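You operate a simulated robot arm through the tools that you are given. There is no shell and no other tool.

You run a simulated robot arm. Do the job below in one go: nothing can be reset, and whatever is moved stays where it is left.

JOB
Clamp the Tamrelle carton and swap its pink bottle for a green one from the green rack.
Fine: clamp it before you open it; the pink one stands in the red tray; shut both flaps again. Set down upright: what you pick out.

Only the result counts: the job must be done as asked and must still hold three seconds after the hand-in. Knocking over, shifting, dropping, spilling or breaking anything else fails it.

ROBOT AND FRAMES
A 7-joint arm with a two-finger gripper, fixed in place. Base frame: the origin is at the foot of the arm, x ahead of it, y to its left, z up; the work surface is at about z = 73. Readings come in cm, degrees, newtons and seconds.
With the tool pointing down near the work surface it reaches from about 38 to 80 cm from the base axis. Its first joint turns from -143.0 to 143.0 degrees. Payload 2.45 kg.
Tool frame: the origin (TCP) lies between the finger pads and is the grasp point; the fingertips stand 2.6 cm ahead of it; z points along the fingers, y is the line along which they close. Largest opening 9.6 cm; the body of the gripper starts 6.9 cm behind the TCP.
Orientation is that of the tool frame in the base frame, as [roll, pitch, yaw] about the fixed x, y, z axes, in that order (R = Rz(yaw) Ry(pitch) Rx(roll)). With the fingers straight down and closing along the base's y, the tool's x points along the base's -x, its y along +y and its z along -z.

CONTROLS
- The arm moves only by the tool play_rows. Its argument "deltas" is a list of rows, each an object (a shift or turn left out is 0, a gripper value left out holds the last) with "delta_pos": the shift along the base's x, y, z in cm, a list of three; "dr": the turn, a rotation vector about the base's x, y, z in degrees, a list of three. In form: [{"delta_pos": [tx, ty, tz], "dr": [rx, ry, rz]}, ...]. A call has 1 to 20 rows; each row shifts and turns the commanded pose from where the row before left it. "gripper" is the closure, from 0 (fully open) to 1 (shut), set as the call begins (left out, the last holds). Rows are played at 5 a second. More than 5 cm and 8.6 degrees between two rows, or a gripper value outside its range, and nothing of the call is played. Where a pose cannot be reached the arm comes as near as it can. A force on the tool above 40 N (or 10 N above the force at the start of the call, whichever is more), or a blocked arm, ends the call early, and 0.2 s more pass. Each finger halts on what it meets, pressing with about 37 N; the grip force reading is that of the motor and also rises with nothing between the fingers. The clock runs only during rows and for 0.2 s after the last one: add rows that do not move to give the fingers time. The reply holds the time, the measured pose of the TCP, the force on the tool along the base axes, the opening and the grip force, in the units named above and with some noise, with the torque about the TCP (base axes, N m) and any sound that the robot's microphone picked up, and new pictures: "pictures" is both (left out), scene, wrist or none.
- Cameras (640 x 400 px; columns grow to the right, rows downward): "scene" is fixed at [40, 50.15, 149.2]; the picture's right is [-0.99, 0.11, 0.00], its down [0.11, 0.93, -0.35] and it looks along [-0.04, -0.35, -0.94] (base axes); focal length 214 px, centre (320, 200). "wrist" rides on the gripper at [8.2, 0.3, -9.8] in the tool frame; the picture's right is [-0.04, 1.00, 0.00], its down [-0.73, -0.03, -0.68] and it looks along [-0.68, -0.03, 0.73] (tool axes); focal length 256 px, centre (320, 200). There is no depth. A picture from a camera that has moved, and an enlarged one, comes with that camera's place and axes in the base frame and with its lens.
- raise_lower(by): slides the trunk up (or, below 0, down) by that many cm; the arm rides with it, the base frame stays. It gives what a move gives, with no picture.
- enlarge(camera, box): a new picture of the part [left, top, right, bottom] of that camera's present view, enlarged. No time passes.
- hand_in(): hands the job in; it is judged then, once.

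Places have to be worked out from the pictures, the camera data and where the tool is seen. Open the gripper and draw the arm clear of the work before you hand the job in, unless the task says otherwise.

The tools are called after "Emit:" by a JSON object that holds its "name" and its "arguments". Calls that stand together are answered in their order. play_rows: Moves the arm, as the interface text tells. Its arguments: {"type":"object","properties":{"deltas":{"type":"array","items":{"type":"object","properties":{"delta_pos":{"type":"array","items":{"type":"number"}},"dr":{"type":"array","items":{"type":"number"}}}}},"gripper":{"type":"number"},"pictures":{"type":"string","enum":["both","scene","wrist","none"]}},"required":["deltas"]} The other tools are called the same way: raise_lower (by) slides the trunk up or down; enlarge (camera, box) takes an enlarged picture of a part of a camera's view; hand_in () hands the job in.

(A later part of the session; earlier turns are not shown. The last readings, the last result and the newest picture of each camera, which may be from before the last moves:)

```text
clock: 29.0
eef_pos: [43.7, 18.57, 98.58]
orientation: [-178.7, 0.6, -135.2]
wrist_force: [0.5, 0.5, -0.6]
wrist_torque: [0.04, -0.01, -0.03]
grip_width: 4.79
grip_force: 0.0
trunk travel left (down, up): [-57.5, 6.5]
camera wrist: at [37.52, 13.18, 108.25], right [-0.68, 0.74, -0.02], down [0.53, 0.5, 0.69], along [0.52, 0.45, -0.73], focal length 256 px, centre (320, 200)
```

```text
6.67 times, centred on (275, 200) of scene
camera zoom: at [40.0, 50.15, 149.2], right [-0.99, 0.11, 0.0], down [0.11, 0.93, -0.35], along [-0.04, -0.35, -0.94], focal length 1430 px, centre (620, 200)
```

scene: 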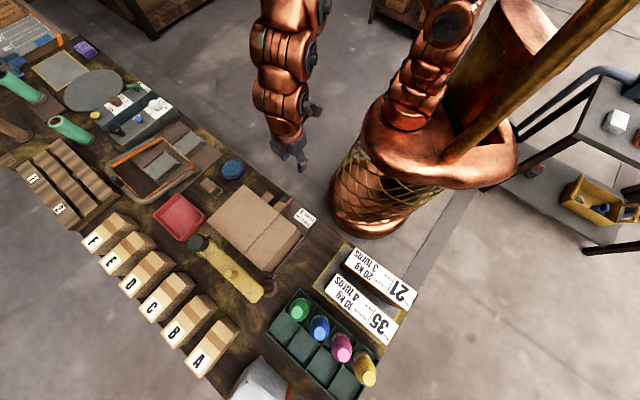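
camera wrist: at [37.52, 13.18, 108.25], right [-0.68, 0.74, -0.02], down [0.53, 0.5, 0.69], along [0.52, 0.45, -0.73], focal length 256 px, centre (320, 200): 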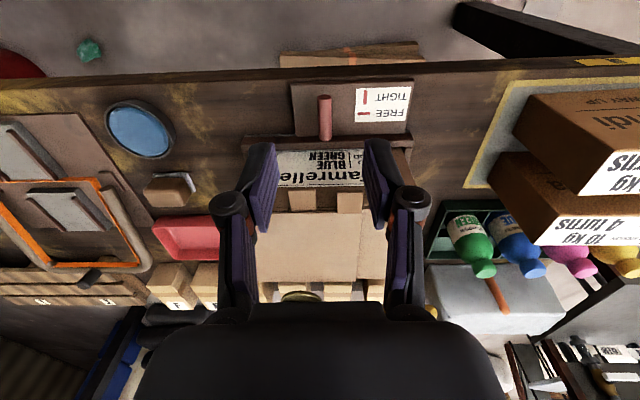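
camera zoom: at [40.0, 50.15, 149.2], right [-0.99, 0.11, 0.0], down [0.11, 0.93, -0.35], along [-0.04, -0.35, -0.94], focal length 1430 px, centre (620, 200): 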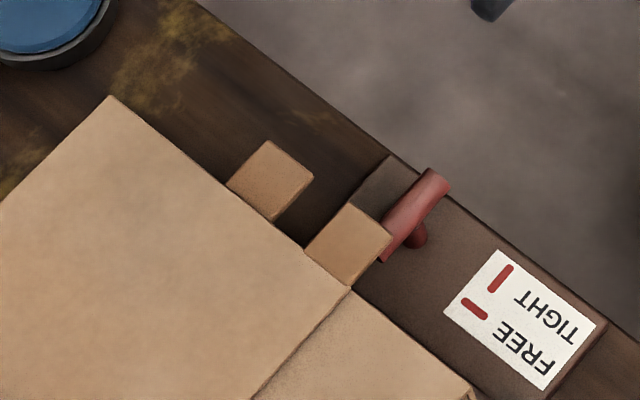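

Better triangulation gives the carton top at z ≈ 88.3, spanning u ≈ 6.1–28.7 along the bench and n ≈ 56.7–71.4 across it. The upper flap's tab is at u 13.9–16.5 and the lower flap's at u 18.8–21.8, both sticking out to n ≈ 53.6. I'll lean the tool 45° along the carton and hook one finger under the upper flap's tab, starting at a pre-pose.

Emit:
{"name": "play_rows", "arguments": {"deltas": [{"delta_pos": [0.35, 2.14, 0], "dr": [-5.2, -5.2, 0]}, {"delta_pos": [0.35, 2.14, 0], "dr": [-5.2, -5.2, 0]}, {"delta_pos": [0.35, 2.14, 0], "dr": [-5.2, -5.2, 0]}, {"delta_pos": [0.35, 2.14, 0], "dr": [-5.2, -5.2, 0]}, {"delta_pos": [0.35, 2.14, -1], "dr": [-5.2, -5.2, 0]}, {"delta_pos": [0.35, 2.14, -2], "dr": [-5.2, -5.2, 0]}, {"delta_pos": [0, 0, -2.2]}, {}], "gripper": 0.69, "pictures": "both"}}

Emit:
{"name": "enlarge", "arguments": {"camera": "scene", "box": [230, 150, 350, 250]}}

```text
clock: 30.8
eef_pos: [45.74, 31.2, 93.51]
orientation: [-134.5, 0.4, -134.8]
wrist_force: [0.5, 0.0, -0.5]
wrist_torque: [-0.02, -0.02, -0.01]
grip_width: 2.95
grip_force: 0.0
trunk travel left (down, up): [-57.5, 6.5]
camera wrist: at [34.79, 30.65, 100.01], right [-0.47, 0.53, -0.71], down [0.19, 0.84, 0.5], along [0.87, 0.1, -0.49], focal length 256 px, centre (320, 200)
```

scene: 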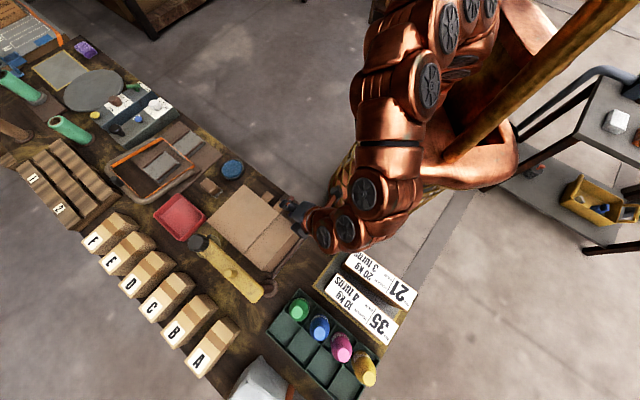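
wrist: 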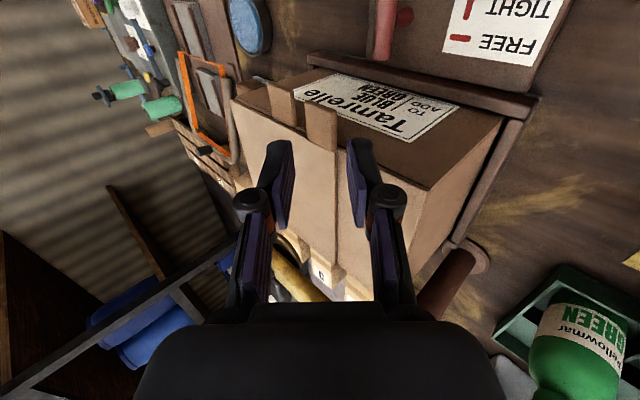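

```text
4.00 times, centred on (290, 200) of scene
camera zoom: at [40.0, 50.15, 149.2], right [-0.99, 0.11, 0.0], down [0.11, 0.93, -0.35], along [-0.04, -0.35, -0.94], focal length 858 px, centre (440, 200)
```

zoom: 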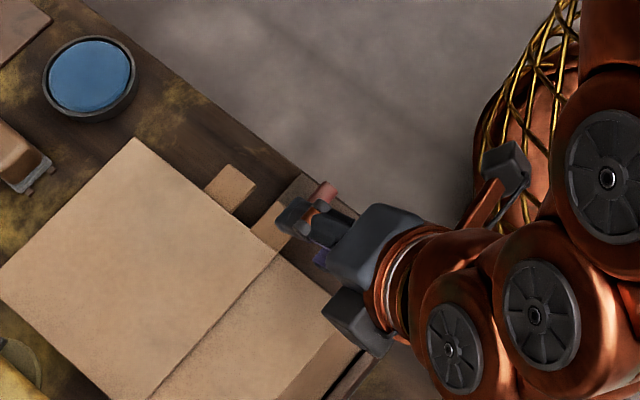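

The fingers straddle the expected line of the tab. I'll open slightly more, centre, and slide in along the tool axis so the tab lies between the fingers.

Emit:
{"name": "play_rows", "arguments": {"deltas": [{"delta_pos": [-0.12, 0.4, -0.3]}, {}, {"delta_pos": [1.3, -1.3, -1.8]}, {}], "gripper": 0.625, "pictures": "both"}}

Emit:
{"name": "enlarge", "arguments": {"camera": "wrist", "box": [220, 80, 440, 280]}}

```text
clock: 31.8
eef_pos: [46.81, 30.23, 91.4]
orientation: [-134.6, 0.4, -134.7]
wrist_force: [0.7, 0.3, -1.5]
wrist_torque: [0.01, 0.03, 0.0]
grip_width: 3.6
grip_force: 0.0
trunk travel left (down, up): [-57.5, 6.5]
camera wrist: at [36.07, 29.7, 97.86], right [-0.47, 0.53, -0.71], down [0.19, 0.84, 0.5], along [0.87, 0.1, -0.49], focal length 256 px, centre (320, 200)
```

scene: 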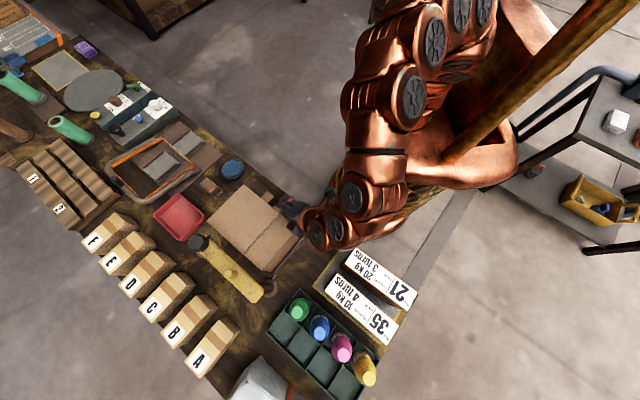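
wrist: 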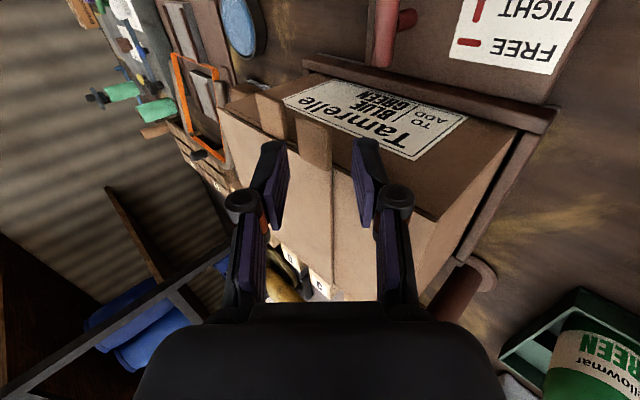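

```text
2.00 times, centred on (330, 180) of wrist
camera zoom: at [36.07, 29.7, 97.86], right [-0.47, 0.53, -0.71], down [0.19, 0.84, 0.5], along [0.87, 0.1, -0.49], focal length 512 px, centre (300, 240)
```

zoom: 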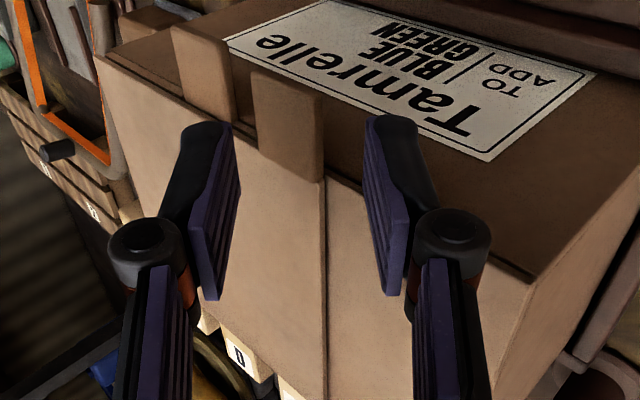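

The upper tab lies midway between the fingertips. I'll slide in the last 2.6 cm.

Emit:
{"name": "play_rows", "arguments": {"deltas": [{"delta_pos": [0.72, -0.62, -0.92]}, {"delta_pos": [0.72, -0.62, -0.92]}, {}], "pictures": "both"}}

Emit:
{"name": "enlarge", "arguments": {"camera": "wrist", "box": [220, 80, 440, 280]}}

Emit:
{"name": "enlarge", "arguments": {"camera": "scene", "box": [250, 170, 330, 240]}}

```text
clock: 32.6
eef_pos: [48.4, 29.16, 89.58]
orientation: [-134.5, 0.4, -134.8]
wrist_force: [-0.5, -0.2, -0.8]
wrist_torque: [0.02, -0.01, 0.0]
grip_width: 3.6
grip_force: 0.0
trunk travel left (down, up): [-57.5, 6.5]
camera wrist: at [37.56, 28.56, 96.08], right [-0.47, 0.53, -0.71], down [0.19, 0.84, 0.5], along [0.87, 0.1, -0.49], focal length 256 px, centre (320, 200)
```

scene: 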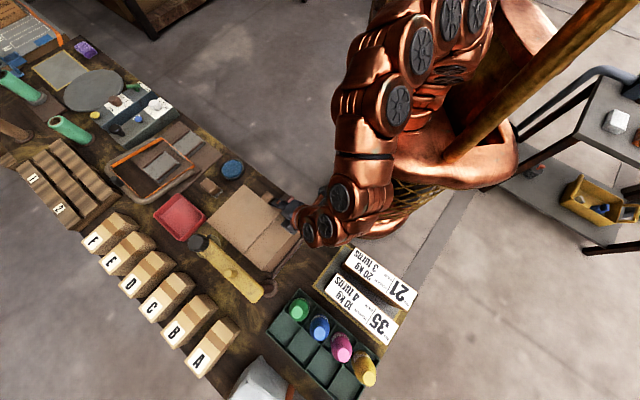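
wrist: 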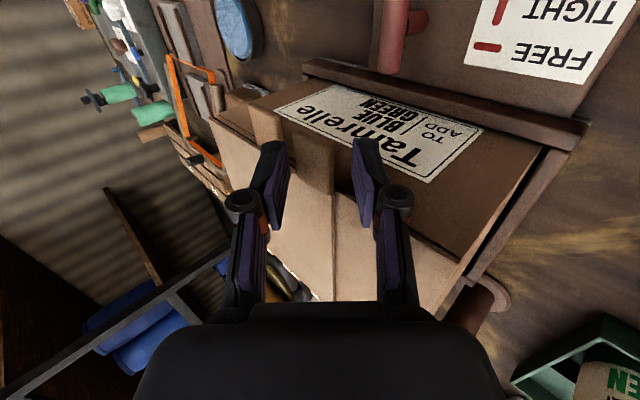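

```text
2.00 times, centred on (330, 180) of wrist
camera zoom: at [37.56, 28.56, 96.08], right [-0.47, 0.53, -0.71], down [0.19, 0.84, 0.5], along [0.87, 0.1, -0.49], focal length 512 px, centre (300, 240)
```

zoom: 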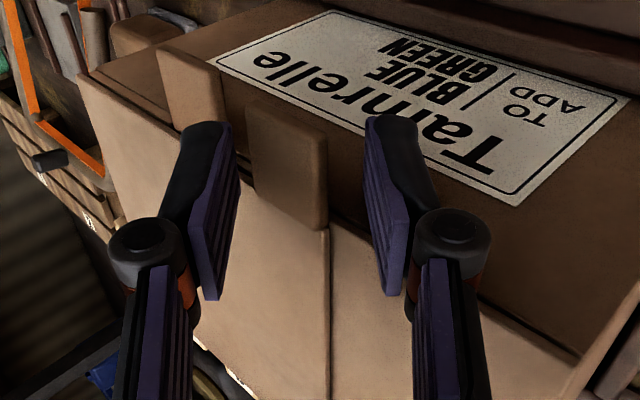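

```text
5.71 times, centred on (290, 205) of scene
camera zoom: at [40.0, 50.15, 149.2], right [-0.99, 0.11, 0.0], down [0.11, 0.93, -0.35], along [-0.04, -0.35, -0.94], focal length 1226 px, centre (491, 171)
```

zoom: 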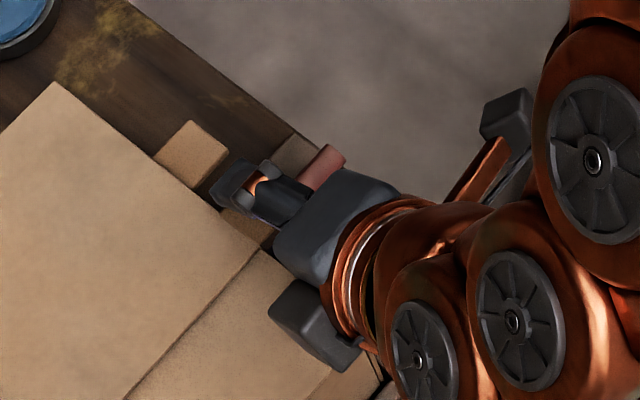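

The tab sits between the fingers without contact. I'll lift along an arc about the flap's hinge (u ≈ 28.7), turning the tool with it, three steps first.

Emit:
{"name": "play_rows", "arguments": {"deltas": [{"delta_pos": [0.226, -0.226, 1.958], "dr": [5.3, 5.3, 0]}, {"delta_pos": [0.409, -0.409, 1.9], "dr": [5.3, 5.3, 0]}, {"delta_pos": [0.578, -0.578, 1.808], "dr": [5.3, 5.3, 0]}, {}], "pictures": "both"}}

Emit:
{"name": "enlarge", "arguments": {"camera": "scene", "box": [190, 160, 330, 280]}}

```text
clock: 33.6
eef_pos: [49.69, 27.92, 95.23]
orientation: [-157.1, 0.4, -134.9]
wrist_force: [-1.9, 0.8, 0.3]
wrist_torque: [0.06, 0.09, 0.03]
grip_width: 3.73
grip_force: 0.7
trunk travel left (down, up): [-57.5, 6.5]
camera wrist: at [40.9, 25.14, 103.95], right [-0.62, 0.68, -0.39], down [0.35, 0.68, 0.64], along [0.7, 0.26, -0.66], focal length 256 px, centre (320, 200)
```

scene: 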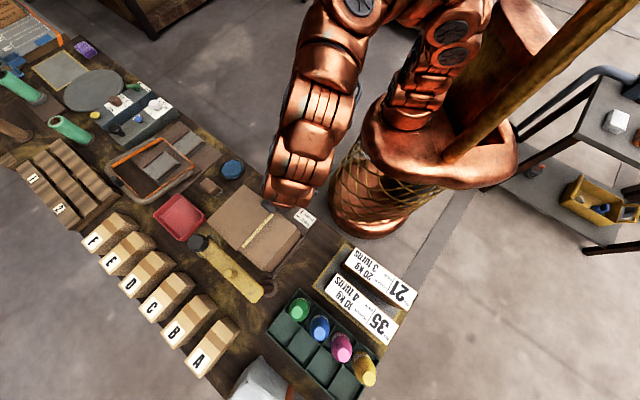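
wrist: 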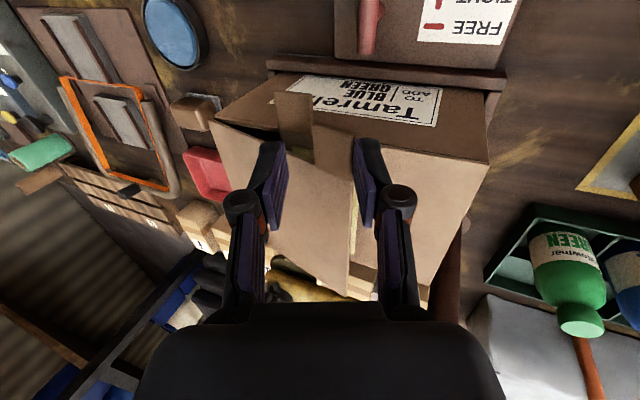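

```text
3.33 times, centred on (260, 220) of scene
camera zoom: at [40.0, 50.15, 149.2], right [-0.99, 0.11, 0.0], down [0.11, 0.93, -0.35], along [-0.04, -0.35, -0.94], focal length 715 px, centre (520, 133)
```

zoom: 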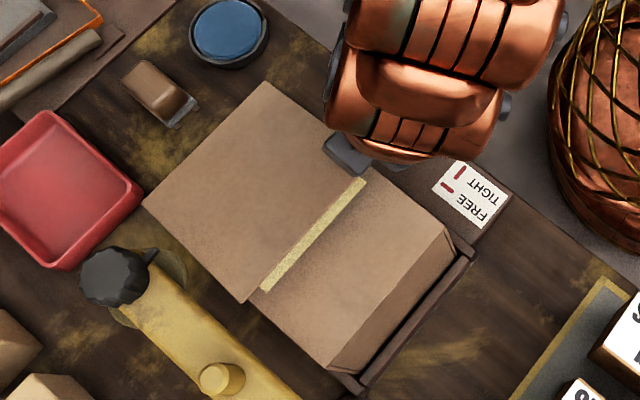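

The upper flap is lifting cleanly (forces about 2 N, a yellow strip shows beneath it). Continue the arc.

Emit:
{"name": "play_rows", "arguments": {"deltas": [{"delta_pos": [0.741, -0.741, 1.686], "dr": [5.3, 5.3, 0]}, {"delta_pos": [0.889, -0.889, 1.534], "dr": [5.3, 5.3, 0]}, {"delta_pos": [1.024, -1.024, 1.358], "dr": [5.3, 5.3, 0]}, {"delta_pos": [1.14, -1.14, 1.157], "dr": [5.3, 5.3, 0]}, {}], "pictures": "both"}}

```text
clock: 34.8
eef_pos: [46.67, 24.3, 100.1]
orientation: [173.3, 0.8, -135.8]
wrist_force: [0.8, -0.3, -0.8]
wrist_torque: [0.0, -0.01, -0.01]
grip_width: 3.57
grip_force: 0.1
out of reach, approached as far as the arm can: row 3, 4
trunk travel left (down, up): [-57.5, 6.5]
camera wrist: at [41.19, 18.14, 109.74], right [-0.67, 0.74, 0.12], down [0.59, 0.43, 0.68], along [0.45, 0.52, -0.72], focal length 256 px, centre (320, 200)
```

scene: 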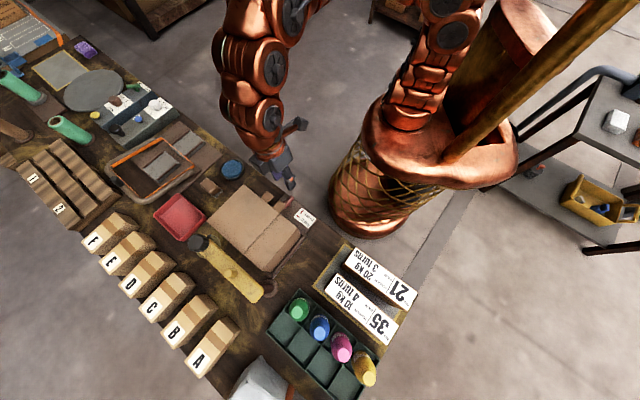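
wrist: 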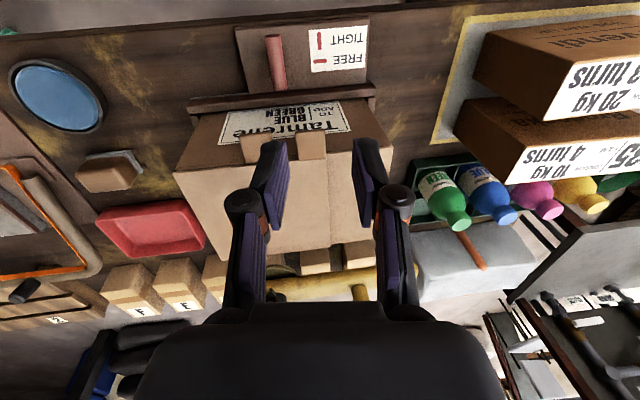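

The arm ran out of joint range as it leaned over, and the flap dropped shut again; the carton looks undisturbed. I'll back up, bring the yaw back towards 180° and check what range I have above the carton.

Emit:
{"name": "play_rows", "arguments": {"deltas": [{"delta_pos": [0, 0, 2]}, {"delta_pos": [0, 0, 2]}, {}], "pictures": "none"}}

Emit:
{"name": "enlarge", "arguments": {"camera": "wrist", "box": [160, 20, 400, 260]}}

Emit:
{"name": "enlarge", "arguments": {"camera": "scene", "box": [190, 160, 330, 280]}}

```text
clock: 35.6
eef_pos: [45.94, 24.33, 104.08]
orientation: [173.1, 0.5, -135.4]
wrist_force: [-0.3, -0.2, -0.5]
wrist_torque: [0.02, 0.03, 0.0]
grip_width: 3.59
grip_force: 0.0
out of reach, approached as far as the arm can: row 1
trunk travel left (down, up): [-57.5, 6.5]
```

```text
1.67 times, centred on (280, 140) of wrist
camera zoom: at [40.69, 18.06, 113.63], right [-0.67, 0.73, 0.12], down [0.6, 0.43, 0.68], along [0.44, 0.52, -0.73], focal length 427 px, centre (387, 300)
```

zoom: 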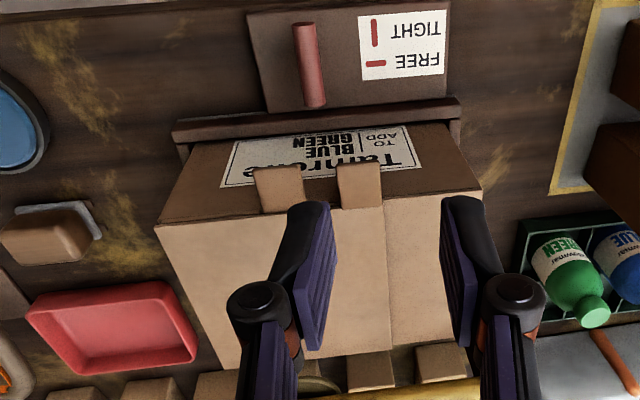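

```text
3.33 times, centred on (260, 220) of scene
camera zoom: at [40.0, 50.15, 149.2], right [-0.99, 0.11, 0.0], down [0.11, 0.93, -0.35], along [-0.04, -0.35, -0.94], focal length 715 px, centre (520, 133)
```

zoom: 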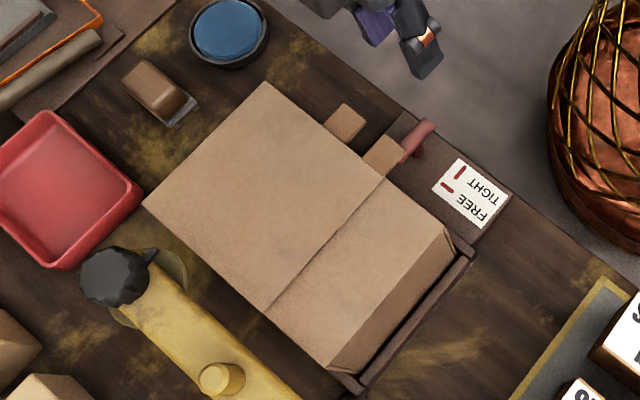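

The carton is fine with both flaps shut. I'll straighten the tool and bring the yaw back to 180° while moving over the label side, to probe the reachable range.

Emit:
{"name": "play_rows", "arguments": {"deltas": [{"dr": [-4.9, -4.9, 0]}, {"dr": [0, 0, -7.5]}, {"dr": [0, 0, -7.5]}, {"dr": [0, 0, -7.5]}, {"dr": [0, 0, -7.5]}, {"dr": [0, 0, -7.5]}, {"dr": [0, 0, -7.5]}, {}, {}], "pictures": "none"}}

Emit:
{"name": "play_rows", "arguments": {"deltas": [{"delta_pos": [2.3, 0, 0]}, {"delta_pos": [2.3, 0, 0]}, {"delta_pos": [2.3, 0, 0]}, {"delta_pos": [2.3, 0, 0]}, {}], "pictures": "scene"}}

```text
clock: 37.6
eef_pos: [46.08, 24.2, 104.04]
orientation: [180.0, 0.5, 179.8]
wrist_force: [-0.8, 0.1, 0.2]
wrist_torque: [0.04, 0.01, 0.01]
grip_width: 3.6
grip_force: 0.1
trunk travel left (down, up): [-57.5, 6.5]
```

```text
clock: 38.8
eef_pos: [55.47, 24.33, 104.02]
orientation: [179.7, 0.5, 179.9]
wrist_force: [-0.5, 0.1, -0.5]
wrist_torque: [0.03, -0.01, -0.01]
grip_width: 3.6
grip_force: 0.0
trunk travel left (down, up): [-57.5, 6.5]
```

scene: 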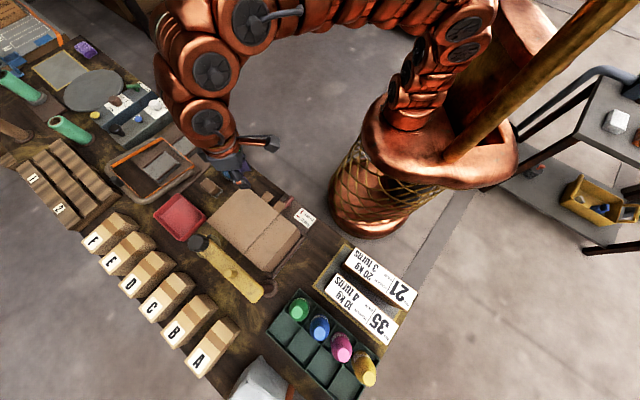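

Upright at yaw 180° is fine here, with the elbow out to the −y side. I'll test the yaw and lean limits in free air above the carton.

Emit:
{"name": "play_rows", "arguments": {"deltas": [{"dr": [0, 0, 7.5]}, {"dr": [0, 0, 7.5]}, {"dr": [0, 0, 7.5]}, {"dr": [0, 0, 7.5]}, {"dr": [0, 0, 7.5]}, {"dr": [0, 0, 7.5]}, {}], "pictures": "none"}}

```text
clock: 40.4
eef_pos: [55.48, 24.29, 104.0]
orientation: [179.8, 0.5, -153.9]
wrist_force: [0.1, 0.0, -0.1]
wrist_torque: [0.01, 0.01, -0.03]
grip_width: 3.6
grip_force: 0.0
out of reach, approached as far as the arm can: row 4, 5, 6
trunk travel left (down, up): [-57.5, 6.5]
```

Yaw tops out near 206° here, so the camera-towards-robot orientation won't carry the flap over. I'll test the opposite flip (camera over the carton, yaw about 45°).

Emit:
{"name": "play_rows", "arguments": {"deltas": [{"dr": [0, 0, -8]}, {"dr": [0, 0, -8]}, {"dr": [0, 0, -8]}, {"dr": [0, 0, -8]}, {"dr": [0, 0, -8]}, {"dr": [0, 0, -8]}, {"dr": [0, 0, -8]}, {"dr": [0, 0, -8]}, {"dr": [0, 0, -8]}, {"dr": [0, 0, -8]}, {"dr": [0, 0, -8]}, {"dr": [0, 0, -8]}, {"dr": [0, 0, -8]}, {"dr": [0, 0, -8]}, {"dr": [0, 0, -8]}, {"dr": [0, 0, -8]}, {"dr": [0, 0, -8]}, {"dr": [0, 0, -8]}, {"dr": [0, 0, -8]}, {"dr": [0, 0, -8]}], "pictures": "none"}}

```text
clock: 44.6
eef_pos: [55.37, 24.32, 103.98]
orientation: [179.8, 0.5, 46.0]
wrist_force: [0.5, 0.3, 0.2]
wrist_torque: [-0.03, 0.02, 0.01]
grip_width: 3.57
grip_force: 0.1
trunk travel left (down, up): [-57.5, 6.5]
```

Yaw 46° works. Now I'll test leaning towards +u, as needed at the end of the flap's swing, near the pose expected for a vertical flap.

Emit:
{"name": "play_rows", "arguments": {"deltas": [{"delta_pos": [0.8, -1.1, 0], "dr": [5.3, 5.3, 0]}, {"delta_pos": [0.8, -1.1, 0], "dr": [5.3, 5.3, 0]}, {"delta_pos": [0.8, -1.1, 0], "dr": [5.3, 5.3, 0]}, {"delta_pos": [0.8, -1.1, 0], "dr": [5.3, 5.3, 0]}, {"delta_pos": [0.8, -1.1, 0], "dr": [5.3, 5.3, 0]}, {"delta_pos": [0.6, -1.1, 0], "dr": [5.3, 5.3, 0]}, {"dr": [5.3, 5.3, 0]}, {"dr": [5.3, 5.3, 0]}, {}], "pictures": "both"}}

```text
clock: 46.6
eef_pos: [47.05, 15.92, 103.71]
orientation: [-128.6, -0.4, 46.4]
wrist_force: [0.1, 0.7, -0.3]
wrist_torque: [0.01, -0.03, 0.03]
grip_width: 3.62
grip_force: 0.0
out of reach, approached as far as the arm can: row 4, 5, 6, 7, 8
trunk travel left (down, up): [-57.5, 6.5]
camera wrist: at [58.31, 16.48, 109.57], right [0.43, -0.46, -0.78], down [-0.14, -0.89, 0.44], along [-0.89, -0.08, -0.44], focal length 256 px, centre (320, 200)
```

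scene: 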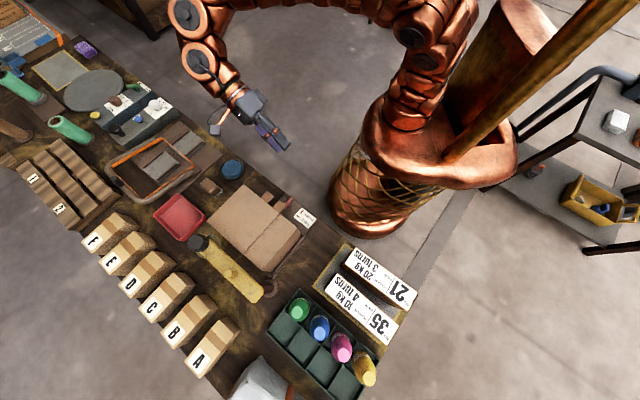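
wrist: 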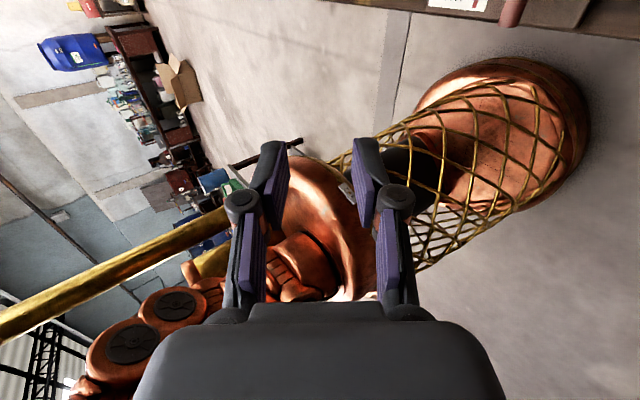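

Leaning outward is out of reach here, so the end of the swing must be done with an upright tool pushing the flap over. I'll un-lean and try the tab pre-pose again in this yaw (about 45°), leaning towards −u, staying well above the carton.

Emit:
{"name": "play_rows", "arguments": {"deltas": [{"delta_pos": [-0.1, 1.2, 0], "dr": [-5.25, -5.25, 0]}, {"delta_pos": [-0.1, 1.2, 0], "dr": [-5.25, -5.25, 0]}, {"delta_pos": [-0.1, 1.2, 0], "dr": [-5.25, -5.25, 0]}, {"delta_pos": [-0.1, 1.2, 0], "dr": [-5.25, -5.25, 0]}, {"delta_pos": [-0.1, 1.2, 0], "dr": [-5.25, -5.25, 0]}, {"delta_pos": [-0.1, 1.2, 0], "dr": [-5.25, -5.25, 0]}, {"delta_pos": [-0.1, 1.2, 0], "dr": [-5.25, -5.25, 0]}, {"delta_pos": [-0.1, 1.2, 0], "dr": [-5.25, -5.25, 0]}, {"delta_pos": [-0.1, 1.2, 0], "dr": [-5.25, -5.25, 0]}, {"delta_pos": [-0.1, 1.2, 0], "dr": [-5.25, -5.25, 0]}, {"delta_pos": [-0.1, 1.2, 0], "dr": [-5.25, -5.25, 0]}, {"delta_pos": [-0.1, 1.2, 0], "dr": [-5.25, -5.25, 0]}, {"delta_pos": [-0.1, 1.2, 0], "dr": [-5.25, -5.25, 0]}, {}], "pictures": "both"}}

```text
clock: 49.6
eef_pos: [45.71, 31.49, 103.83]
orientation: [134.8, 1.3, 45.2]
wrist_force: [0.2, 0.0, 0.2]
wrist_torque: [-0.02, -0.01, 0.0]
grip_width: 3.62
grip_force: 0.0
trunk travel left (down, up): [-57.5, 6.5]
camera wrist: at [46.78, 42.32, 110.67], right [0.48, -0.51, 0.71], down [-0.87, -0.16, 0.48], along [-0.13, -0.84, -0.52], focal length 256 px, centre (320, 200)
```

scene: 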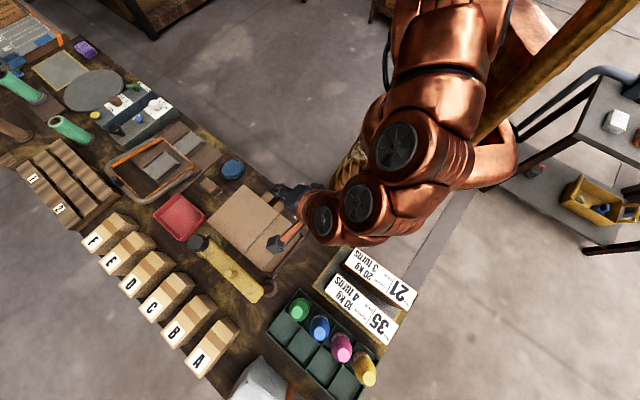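
wrist: 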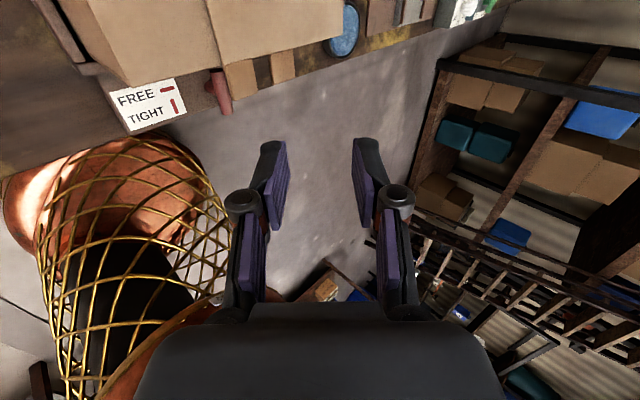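

That pose works. Descending to the pre-pose beside the tab, same offsets as before.

Emit:
{"name": "play_rows", "arguments": {"deltas": [{"delta_pos": [-0.03, 0.1, -3.5]}, {"delta_pos": [-0.03, 0.1, -3.5]}, {"delta_pos": [0, 0.1, -3.5]}, {}], "gripper": 0.625, "pictures": "both"}}

Emit:
{"name": "enlarge", "arguments": {"camera": "scene", "box": [230, 150, 350, 250]}}

```text
clock: 50.6
eef_pos: [45.6, 31.71, 93.15]
orientation: [134.9, 1.4, 45.2]
wrist_force: [0.0, -0.1, 0.1]
wrist_torque: [0.0, 0.0, -0.01]
grip_width: 3.58
grip_force: 0.2
trunk travel left (down, up): [-57.5, 6.5]
camera wrist: at [46.77, 42.53, 100.2], right [0.48, -0.51, 0.71], down [-0.86, -0.16, 0.48], along [-0.13, -0.84, -0.52], focal length 256 px, centre (320, 200)
```

scene: 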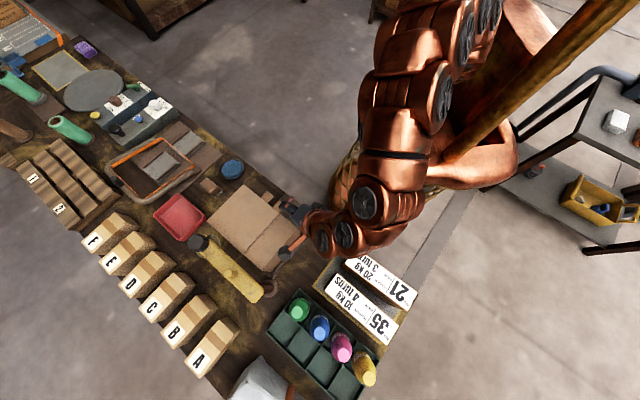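
wrist: 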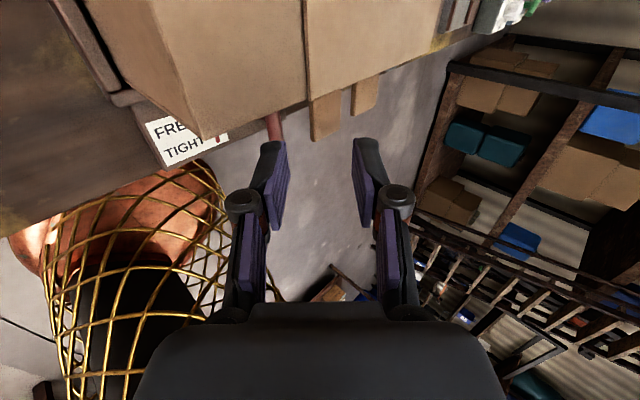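

```text
4.00 times, centred on (290, 200) of scene
camera zoom: at [40.0, 50.15, 149.2], right [-0.99, 0.11, 0.0], down [0.11, 0.93, -0.35], along [-0.04, -0.35, -0.94], focal length 858 px, centre (440, 200)
```

zoom: 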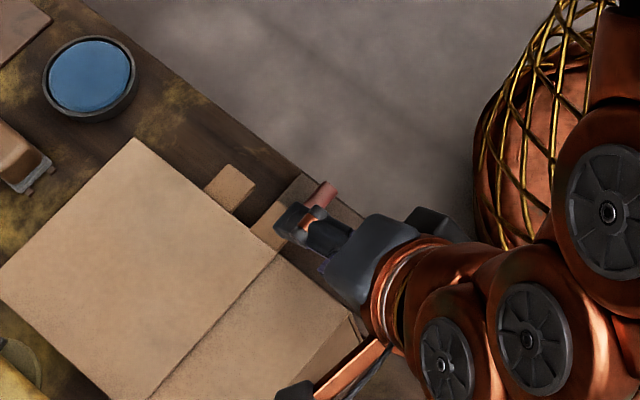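

The tab lies between the finger lines. Sliding in 5.2 cm along the tool axis.

Emit:
{"name": "play_rows", "arguments": {"deltas": [{"delta_pos": [0.87, -0.87, -1.2]}, {"delta_pos": [0.87, -0.87, -1.2]}, {"delta_pos": [0.87, -0.87, -1.2]}, {}], "pictures": "both"}}

Emit:
{"name": "enlarge", "arguments": {"camera": "wrist", "box": [210, 60, 430, 260]}}

```text
clock: 51.6
eef_pos: [48.23, 29.34, 89.62]
orientation: [135.0, 1.3, 45.2]
wrist_force: [0.4, 0.0, 0.2]
wrist_torque: [-0.01, 0.04, -0.02]
grip_width: 3.59
grip_force: 0.0
trunk travel left (down, up): [-57.5, 6.5]
camera wrist: at [49.41, 40.02, 96.52], right [0.48, -0.51, 0.71], down [-0.86, -0.16, 0.48], along [-0.13, -0.84, -0.52], focal length 256 px, centre (320, 200)
```

scene: 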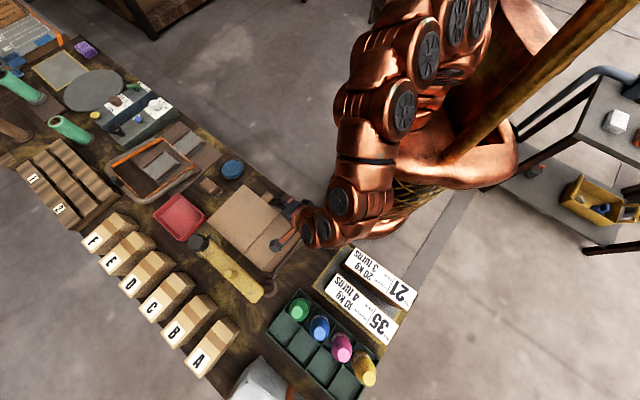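
wrist: 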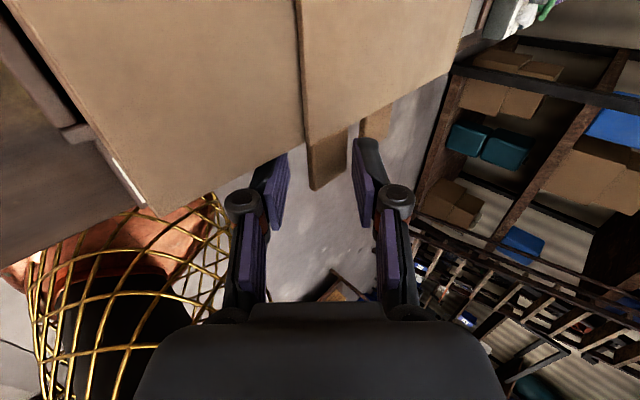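

```text
2.00 times, centred on (320, 160) of wrist
camera zoom: at [49.41, 40.02, 96.52], right [0.48, -0.51, 0.71], down [-0.86, -0.16, 0.48], along [-0.13, -0.84, -0.52], focal length 512 px, centre (320, 280)
```

zoom: 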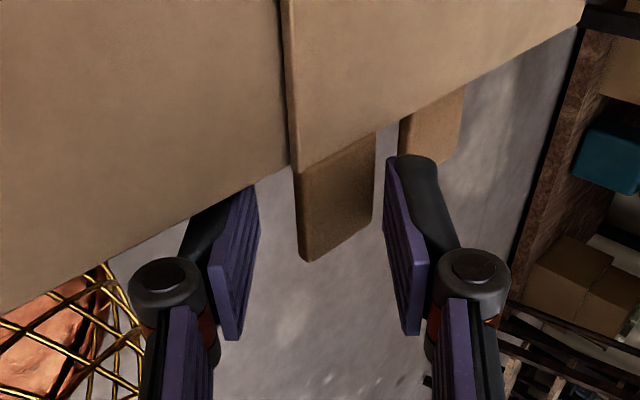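

The tab is caged again, with the lower finger beneath it. Lifting along the hinge arc up to 45°, turning the tool upright as it goes.

Emit:
{"name": "play_rows", "arguments": {"deltas": [{"delta_pos": [0.226, -0.226, 1.958], "dr": [5.3, 5.3, 0]}, {"delta_pos": [0.409, -0.409, 1.9], "dr": [5.3, 5.3, 0]}, {"delta_pos": [0.578, -0.578, 1.808], "dr": [5.3, 5.3, 0]}, {"delta_pos": [0.741, -0.741, 1.686], "dr": [5.3, 5.3, 0]}, {"delta_pos": [0.889, -0.889, 1.534], "dr": [5.3, 5.3, 0]}, {}], "pictures": "both"}}

```text
clock: 53.0
eef_pos: [51.22, 26.39, 98.55]
orientation: [172.6, 1.0, 46.1]
wrist_force: [0.1, -0.4, 0.6]
wrist_torque: [-0.03, 0.0, 0.01]
grip_width: 3.61
grip_force: 0.0
trunk travel left (down, up): [-57.5, 6.5]
camera wrist: at [56.18, 33.25, 108.05], right [0.69, -0.71, 0.13], down [-0.59, -0.44, 0.68], along [-0.43, -0.55, -0.72], focal length 256 px, centre (320, 200)
```

scene: 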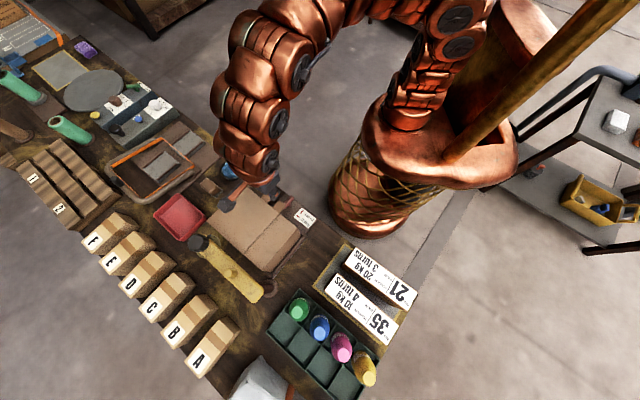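
wrist: 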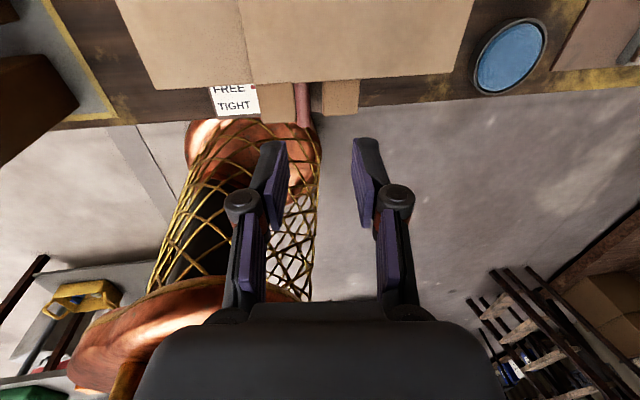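

The flap slipped off: only the very tip of the finger was under the tab. I'll lean further (60°) so the finger goes deep under the tab, then lift, pinch it when aligned, and swing it to vertical with the tool ending upright.

Emit:
{"name": "play_rows", "arguments": {"deltas": [{"delta_pos": [-0.84, 0.82, 0.3], "dr": [-5.31, -5.31, 0]}, {"delta_pos": [-0.84, 0.82, 0.3], "dr": [-5.31, -5.31, 0]}, {"delta_pos": [-0.84, 0.82, 0.3], "dr": [-5.31, -5.31, 0]}, {"delta_pos": [-0.84, 0.82, 0.3], "dr": [-5.31, -5.31, 0]}, {"delta_pos": [-0.84, 0.82, 0], "dr": [-5.31, -5.31, 0]}, {"delta_pos": [-0.84, 0.82, 0], "dr": [-5.31, -5.31, 0]}, {"delta_pos": [-0.84, 0.82, 0], "dr": [-5.31, -5.31, 0]}, {}], "gripper": 0.73, "pictures": "both"}}

```text
clock: 54.8
eef_pos: [45.22, 32.17, 99.76]
orientation: [119.9, 1.3, 45.0]
wrist_force: [-0.1, 0.0, 0.4]
wrist_torque: [0.0, -0.01, -0.01]
grip_width: 2.59
grip_force: 0.1
trunk travel left (down, up): [-57.5, 6.5]
camera wrist: at [45.24, 44.12, 104.63], right [0.34, -0.37, 0.87], down [-0.94, -0.08, 0.33], along [-0.05, -0.93, -0.37], focal length 256 px, centre (320, 200)
```

scene: 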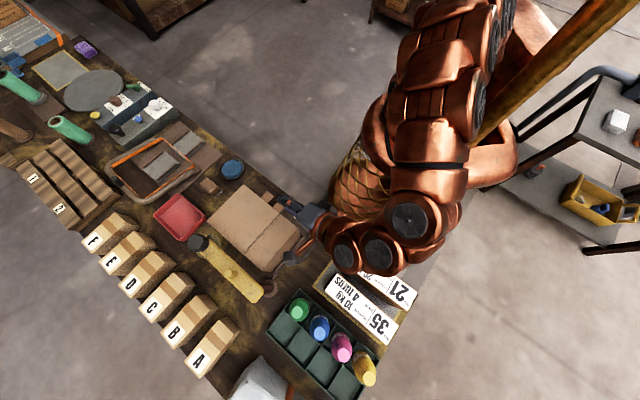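
wrist: 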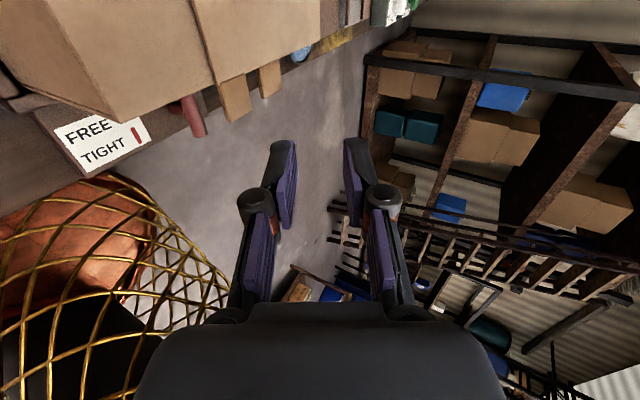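

60° lean is reachable and clear of the film boxes (their tops are at about z = 86). Descending to the pre-pose in line with the tab.

Emit:
{"name": "play_rows", "arguments": {"deltas": [{"delta_pos": [0.05, 0, -2.8]}, {"delta_pos": [0.05, 0, -2.8]}, {"delta_pos": [0.05, 0, -2.7]}, {}], "pictures": "both"}}

Emit:
{"name": "enlarge", "arguments": {"camera": "wrist", "box": [180, 30, 400, 230]}}

Emit:
{"name": "enlarge", "arguments": {"camera": "scene", "box": [240, 160, 360, 260]}}

```text
clock: 55.8
eef_pos: [45.41, 32.17, 91.51]
orientation: [119.9, 1.3, 44.9]
wrist_force: [-0.3, 0.4, 0.4]
wrist_torque: [0.03, 0.0, 0.05]
grip_width: 2.59
grip_force: 0.1
trunk travel left (down, up): [-57.5, 6.5]
camera wrist: at [45.37, 44.03, 96.36], right [0.34, -0.37, 0.87], down [-0.94, -0.08, 0.33], along [-0.05, -0.93, -0.37], focal length 256 px, centre (320, 200)
```

scene: 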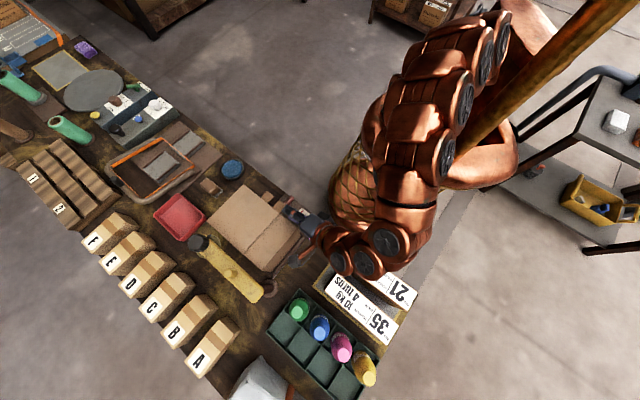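
wrist: 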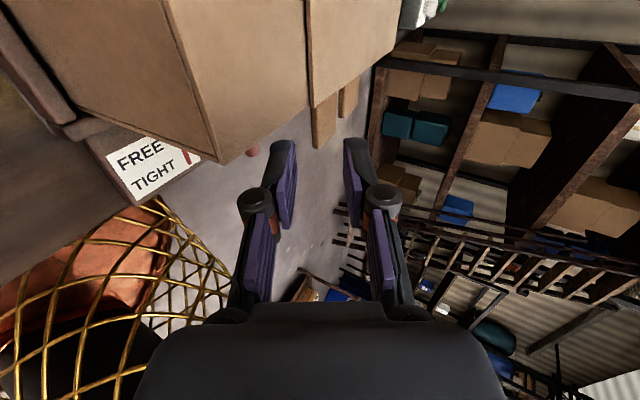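

```text
2.00 times, centred on (290, 130) of wrist
camera zoom: at [45.37, 44.03, 96.36], right [0.34, -0.37, 0.87], down [-0.94, -0.08, 0.33], along [-0.05, -0.93, -0.37], focal length 512 px, centre (380, 340)
```

zoom: 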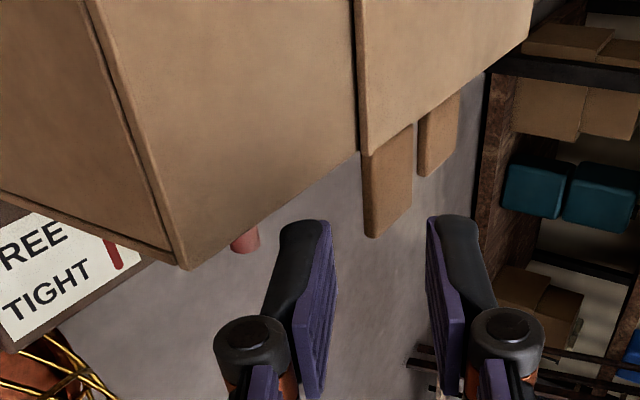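

```text
4.00 times, centred on (300, 210) of scene
camera zoom: at [40.0, 50.15, 149.2], right [-0.99, 0.11, 0.0], down [0.11, 0.93, -0.35], along [-0.04, -0.35, -0.94], focal length 858 px, centre (400, 160)
```

zoom: 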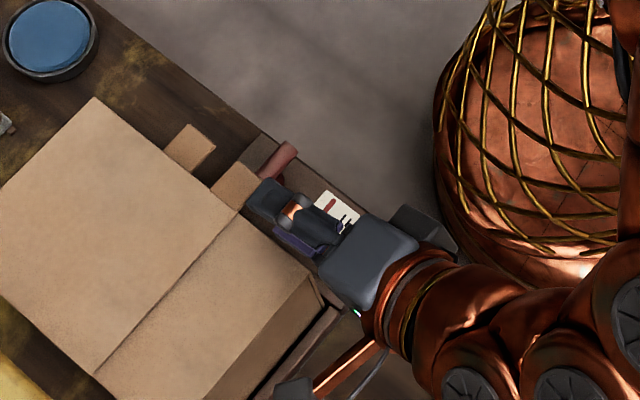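

The tab is centred between the fingers. Sliding in along the tool axis in three steps.

Emit:
{"name": "play_rows", "arguments": {"deltas": [{"delta_pos": [1.13, -1.12, -0.9]}, {"delta_pos": [1.13, -1.12, -0.9]}, {"delta_pos": [1.13, -1.12, -0.9]}, {}], "pictures": "both"}}

Emit:
{"name": "enlarge", "arguments": {"camera": "wrist", "box": [200, 60, 420, 260]}}

```text
clock: 56.8
eef_pos: [48.74, 28.67, 88.72]
orientation: [119.8, 1.4, 44.8]
wrist_force: [-0.3, -0.7, 1.4]
wrist_torque: [0.02, -0.01, 0.0]
grip_width: 2.67
grip_force: 0.3
trunk travel left (down, up): [-57.5, 6.5]
camera wrist: at [48.66, 40.62, 93.56], right [0.34, -0.37, 0.87], down [-0.94, -0.08, 0.33], along [-0.05, -0.93, -0.37], focal length 256 px, centre (320, 200)
```

scene: 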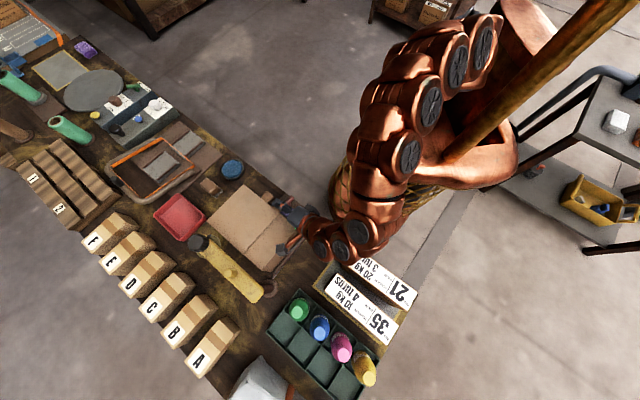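
wrist: 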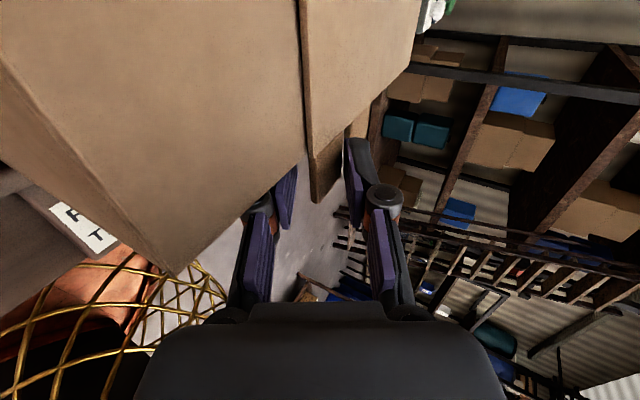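

```text
2.00 times, centred on (310, 160) of wrist
camera zoom: at [48.66, 40.62, 93.56], right [0.34, -0.37, 0.87], down [-0.94, -0.08, 0.33], along [-0.05, -0.93, -0.37], focal length 512 px, centre (340, 280)
```

zoom: 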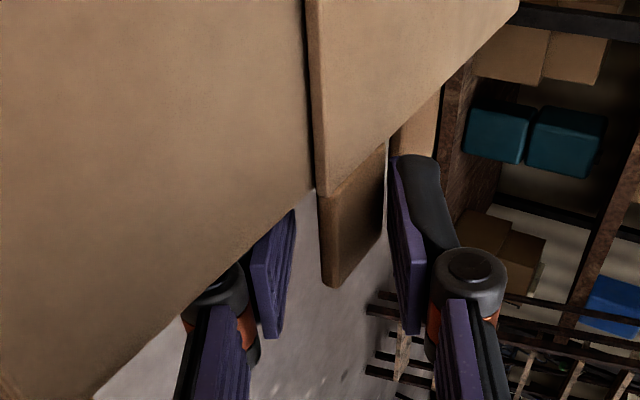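

The lower finger is well under the tab now. Lifting along the arc with fixed tool orientation for four steps.

Emit:
{"name": "play_rows", "arguments": {"deltas": [{"delta_pos": [0.07, -0.07, 1.0]}, {"delta_pos": [0.0, 0.0, 1.07]}, {"delta_pos": [0.25, -0.25, 1.91]}, {"delta_pos": [0.42, -0.42, 1.85]}, {"delta_pos": [0.59, -0.59, 1.75]}, {}], "pictures": "both"}}

Emit:
{"name": "enlarge", "arguments": {"camera": "wrist", "box": [200, 60, 420, 260]}}

Emit:
{"name": "enlarge", "arguments": {"camera": "scene", "box": [190, 160, 330, 280]}}

```text
clock: 58.2
eef_pos: [49.99, 27.29, 96.28]
orientation: [119.9, 1.3, 44.9]
wrist_force: [0.0, -0.4, -1.0]
wrist_torque: [-0.01, 0.03, 0.01]
grip_width: 2.59
grip_force: 0.4
trunk travel left (down, up): [-57.5, 6.5]
camera wrist: at [49.96, 39.22, 101.13], right [0.34, -0.37, 0.87], down [-0.94, -0.08, 0.33], along [-0.05, -0.93, -0.37], focal length 256 px, centre (320, 200)
```

scene: 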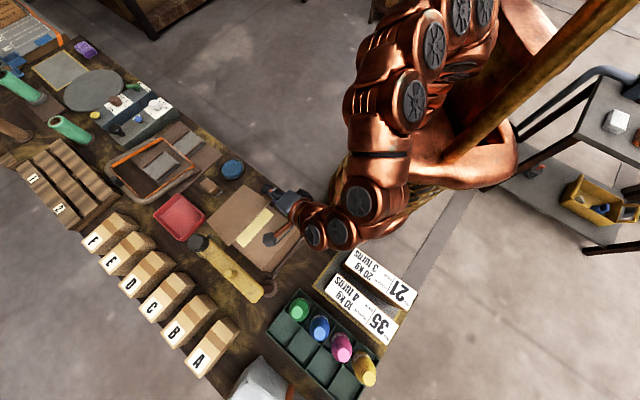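
wrist: 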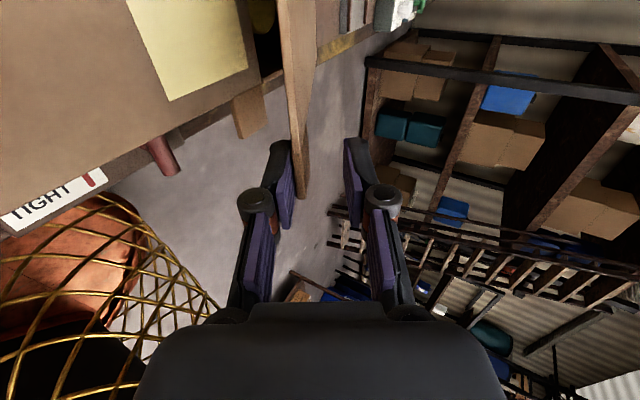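

```text
2.00 times, centred on (310, 160) of wrist
camera zoom: at [49.96, 39.22, 101.13], right [0.34, -0.37, 0.87], down [-0.94, -0.08, 0.33], along [-0.05, -0.93, -0.37], focal length 512 px, centre (340, 280)
```

zoom: 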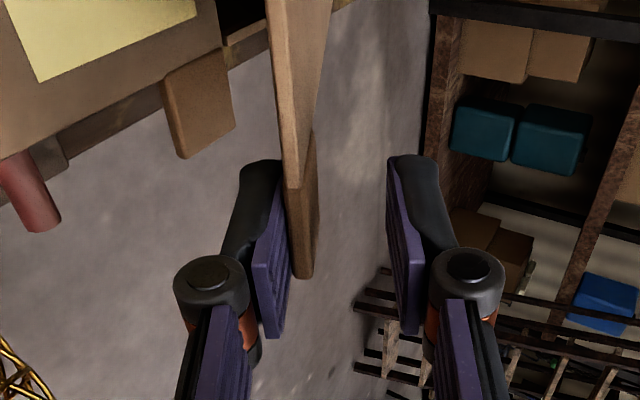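

```text
3.33 times, centred on (260, 220) of scene
camera zoom: at [40.0, 50.15, 149.2], right [-0.99, 0.11, 0.0], down [0.11, 0.93, -0.35], along [-0.04, -0.35, -0.94], focal length 715 px, centre (520, 133)
```

zoom: 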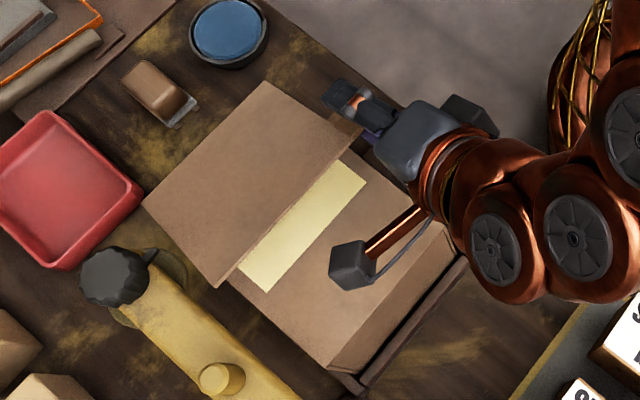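

The flap is up about 30° and its tab lies parallel along the lower pad. I'll pinch the tab now.

Emit:
{"name": "play_rows", "arguments": {"deltas": [{"delta_pos": [-0.25, 0.25, -0.6]}, {}, {}, {}], "gripper": 1, "pictures": "wrist"}}

```text
clock: 59.2
eef_pos: [49.84, 27.55, 95.69]
orientation: [119.9, 1.3, 44.8]
wrist_force: [-0.5, -0.9, 0.6]
wrist_torque: [0.38, -0.5, -0.3]
grip_width: 0.58
grip_force: 33.6
trunk travel left (down, up): [-57.5, 6.5]
camera wrist: at [49.79, 39.46, 100.62], right [0.34, -0.37, 0.87], down [-0.94, -0.08, 0.33], along [-0.05, -0.93, -0.37], focal length 256 px, centre (320, 200)
```

wrist: 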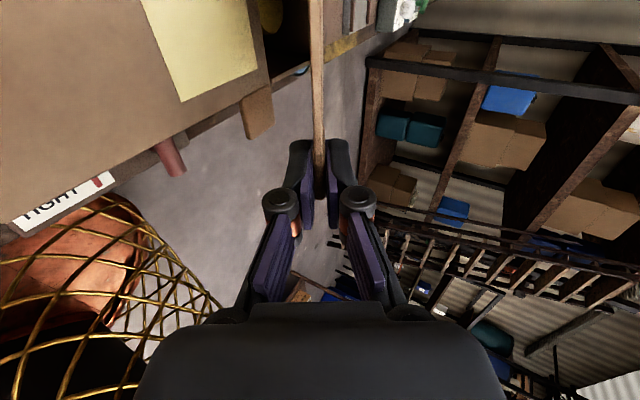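

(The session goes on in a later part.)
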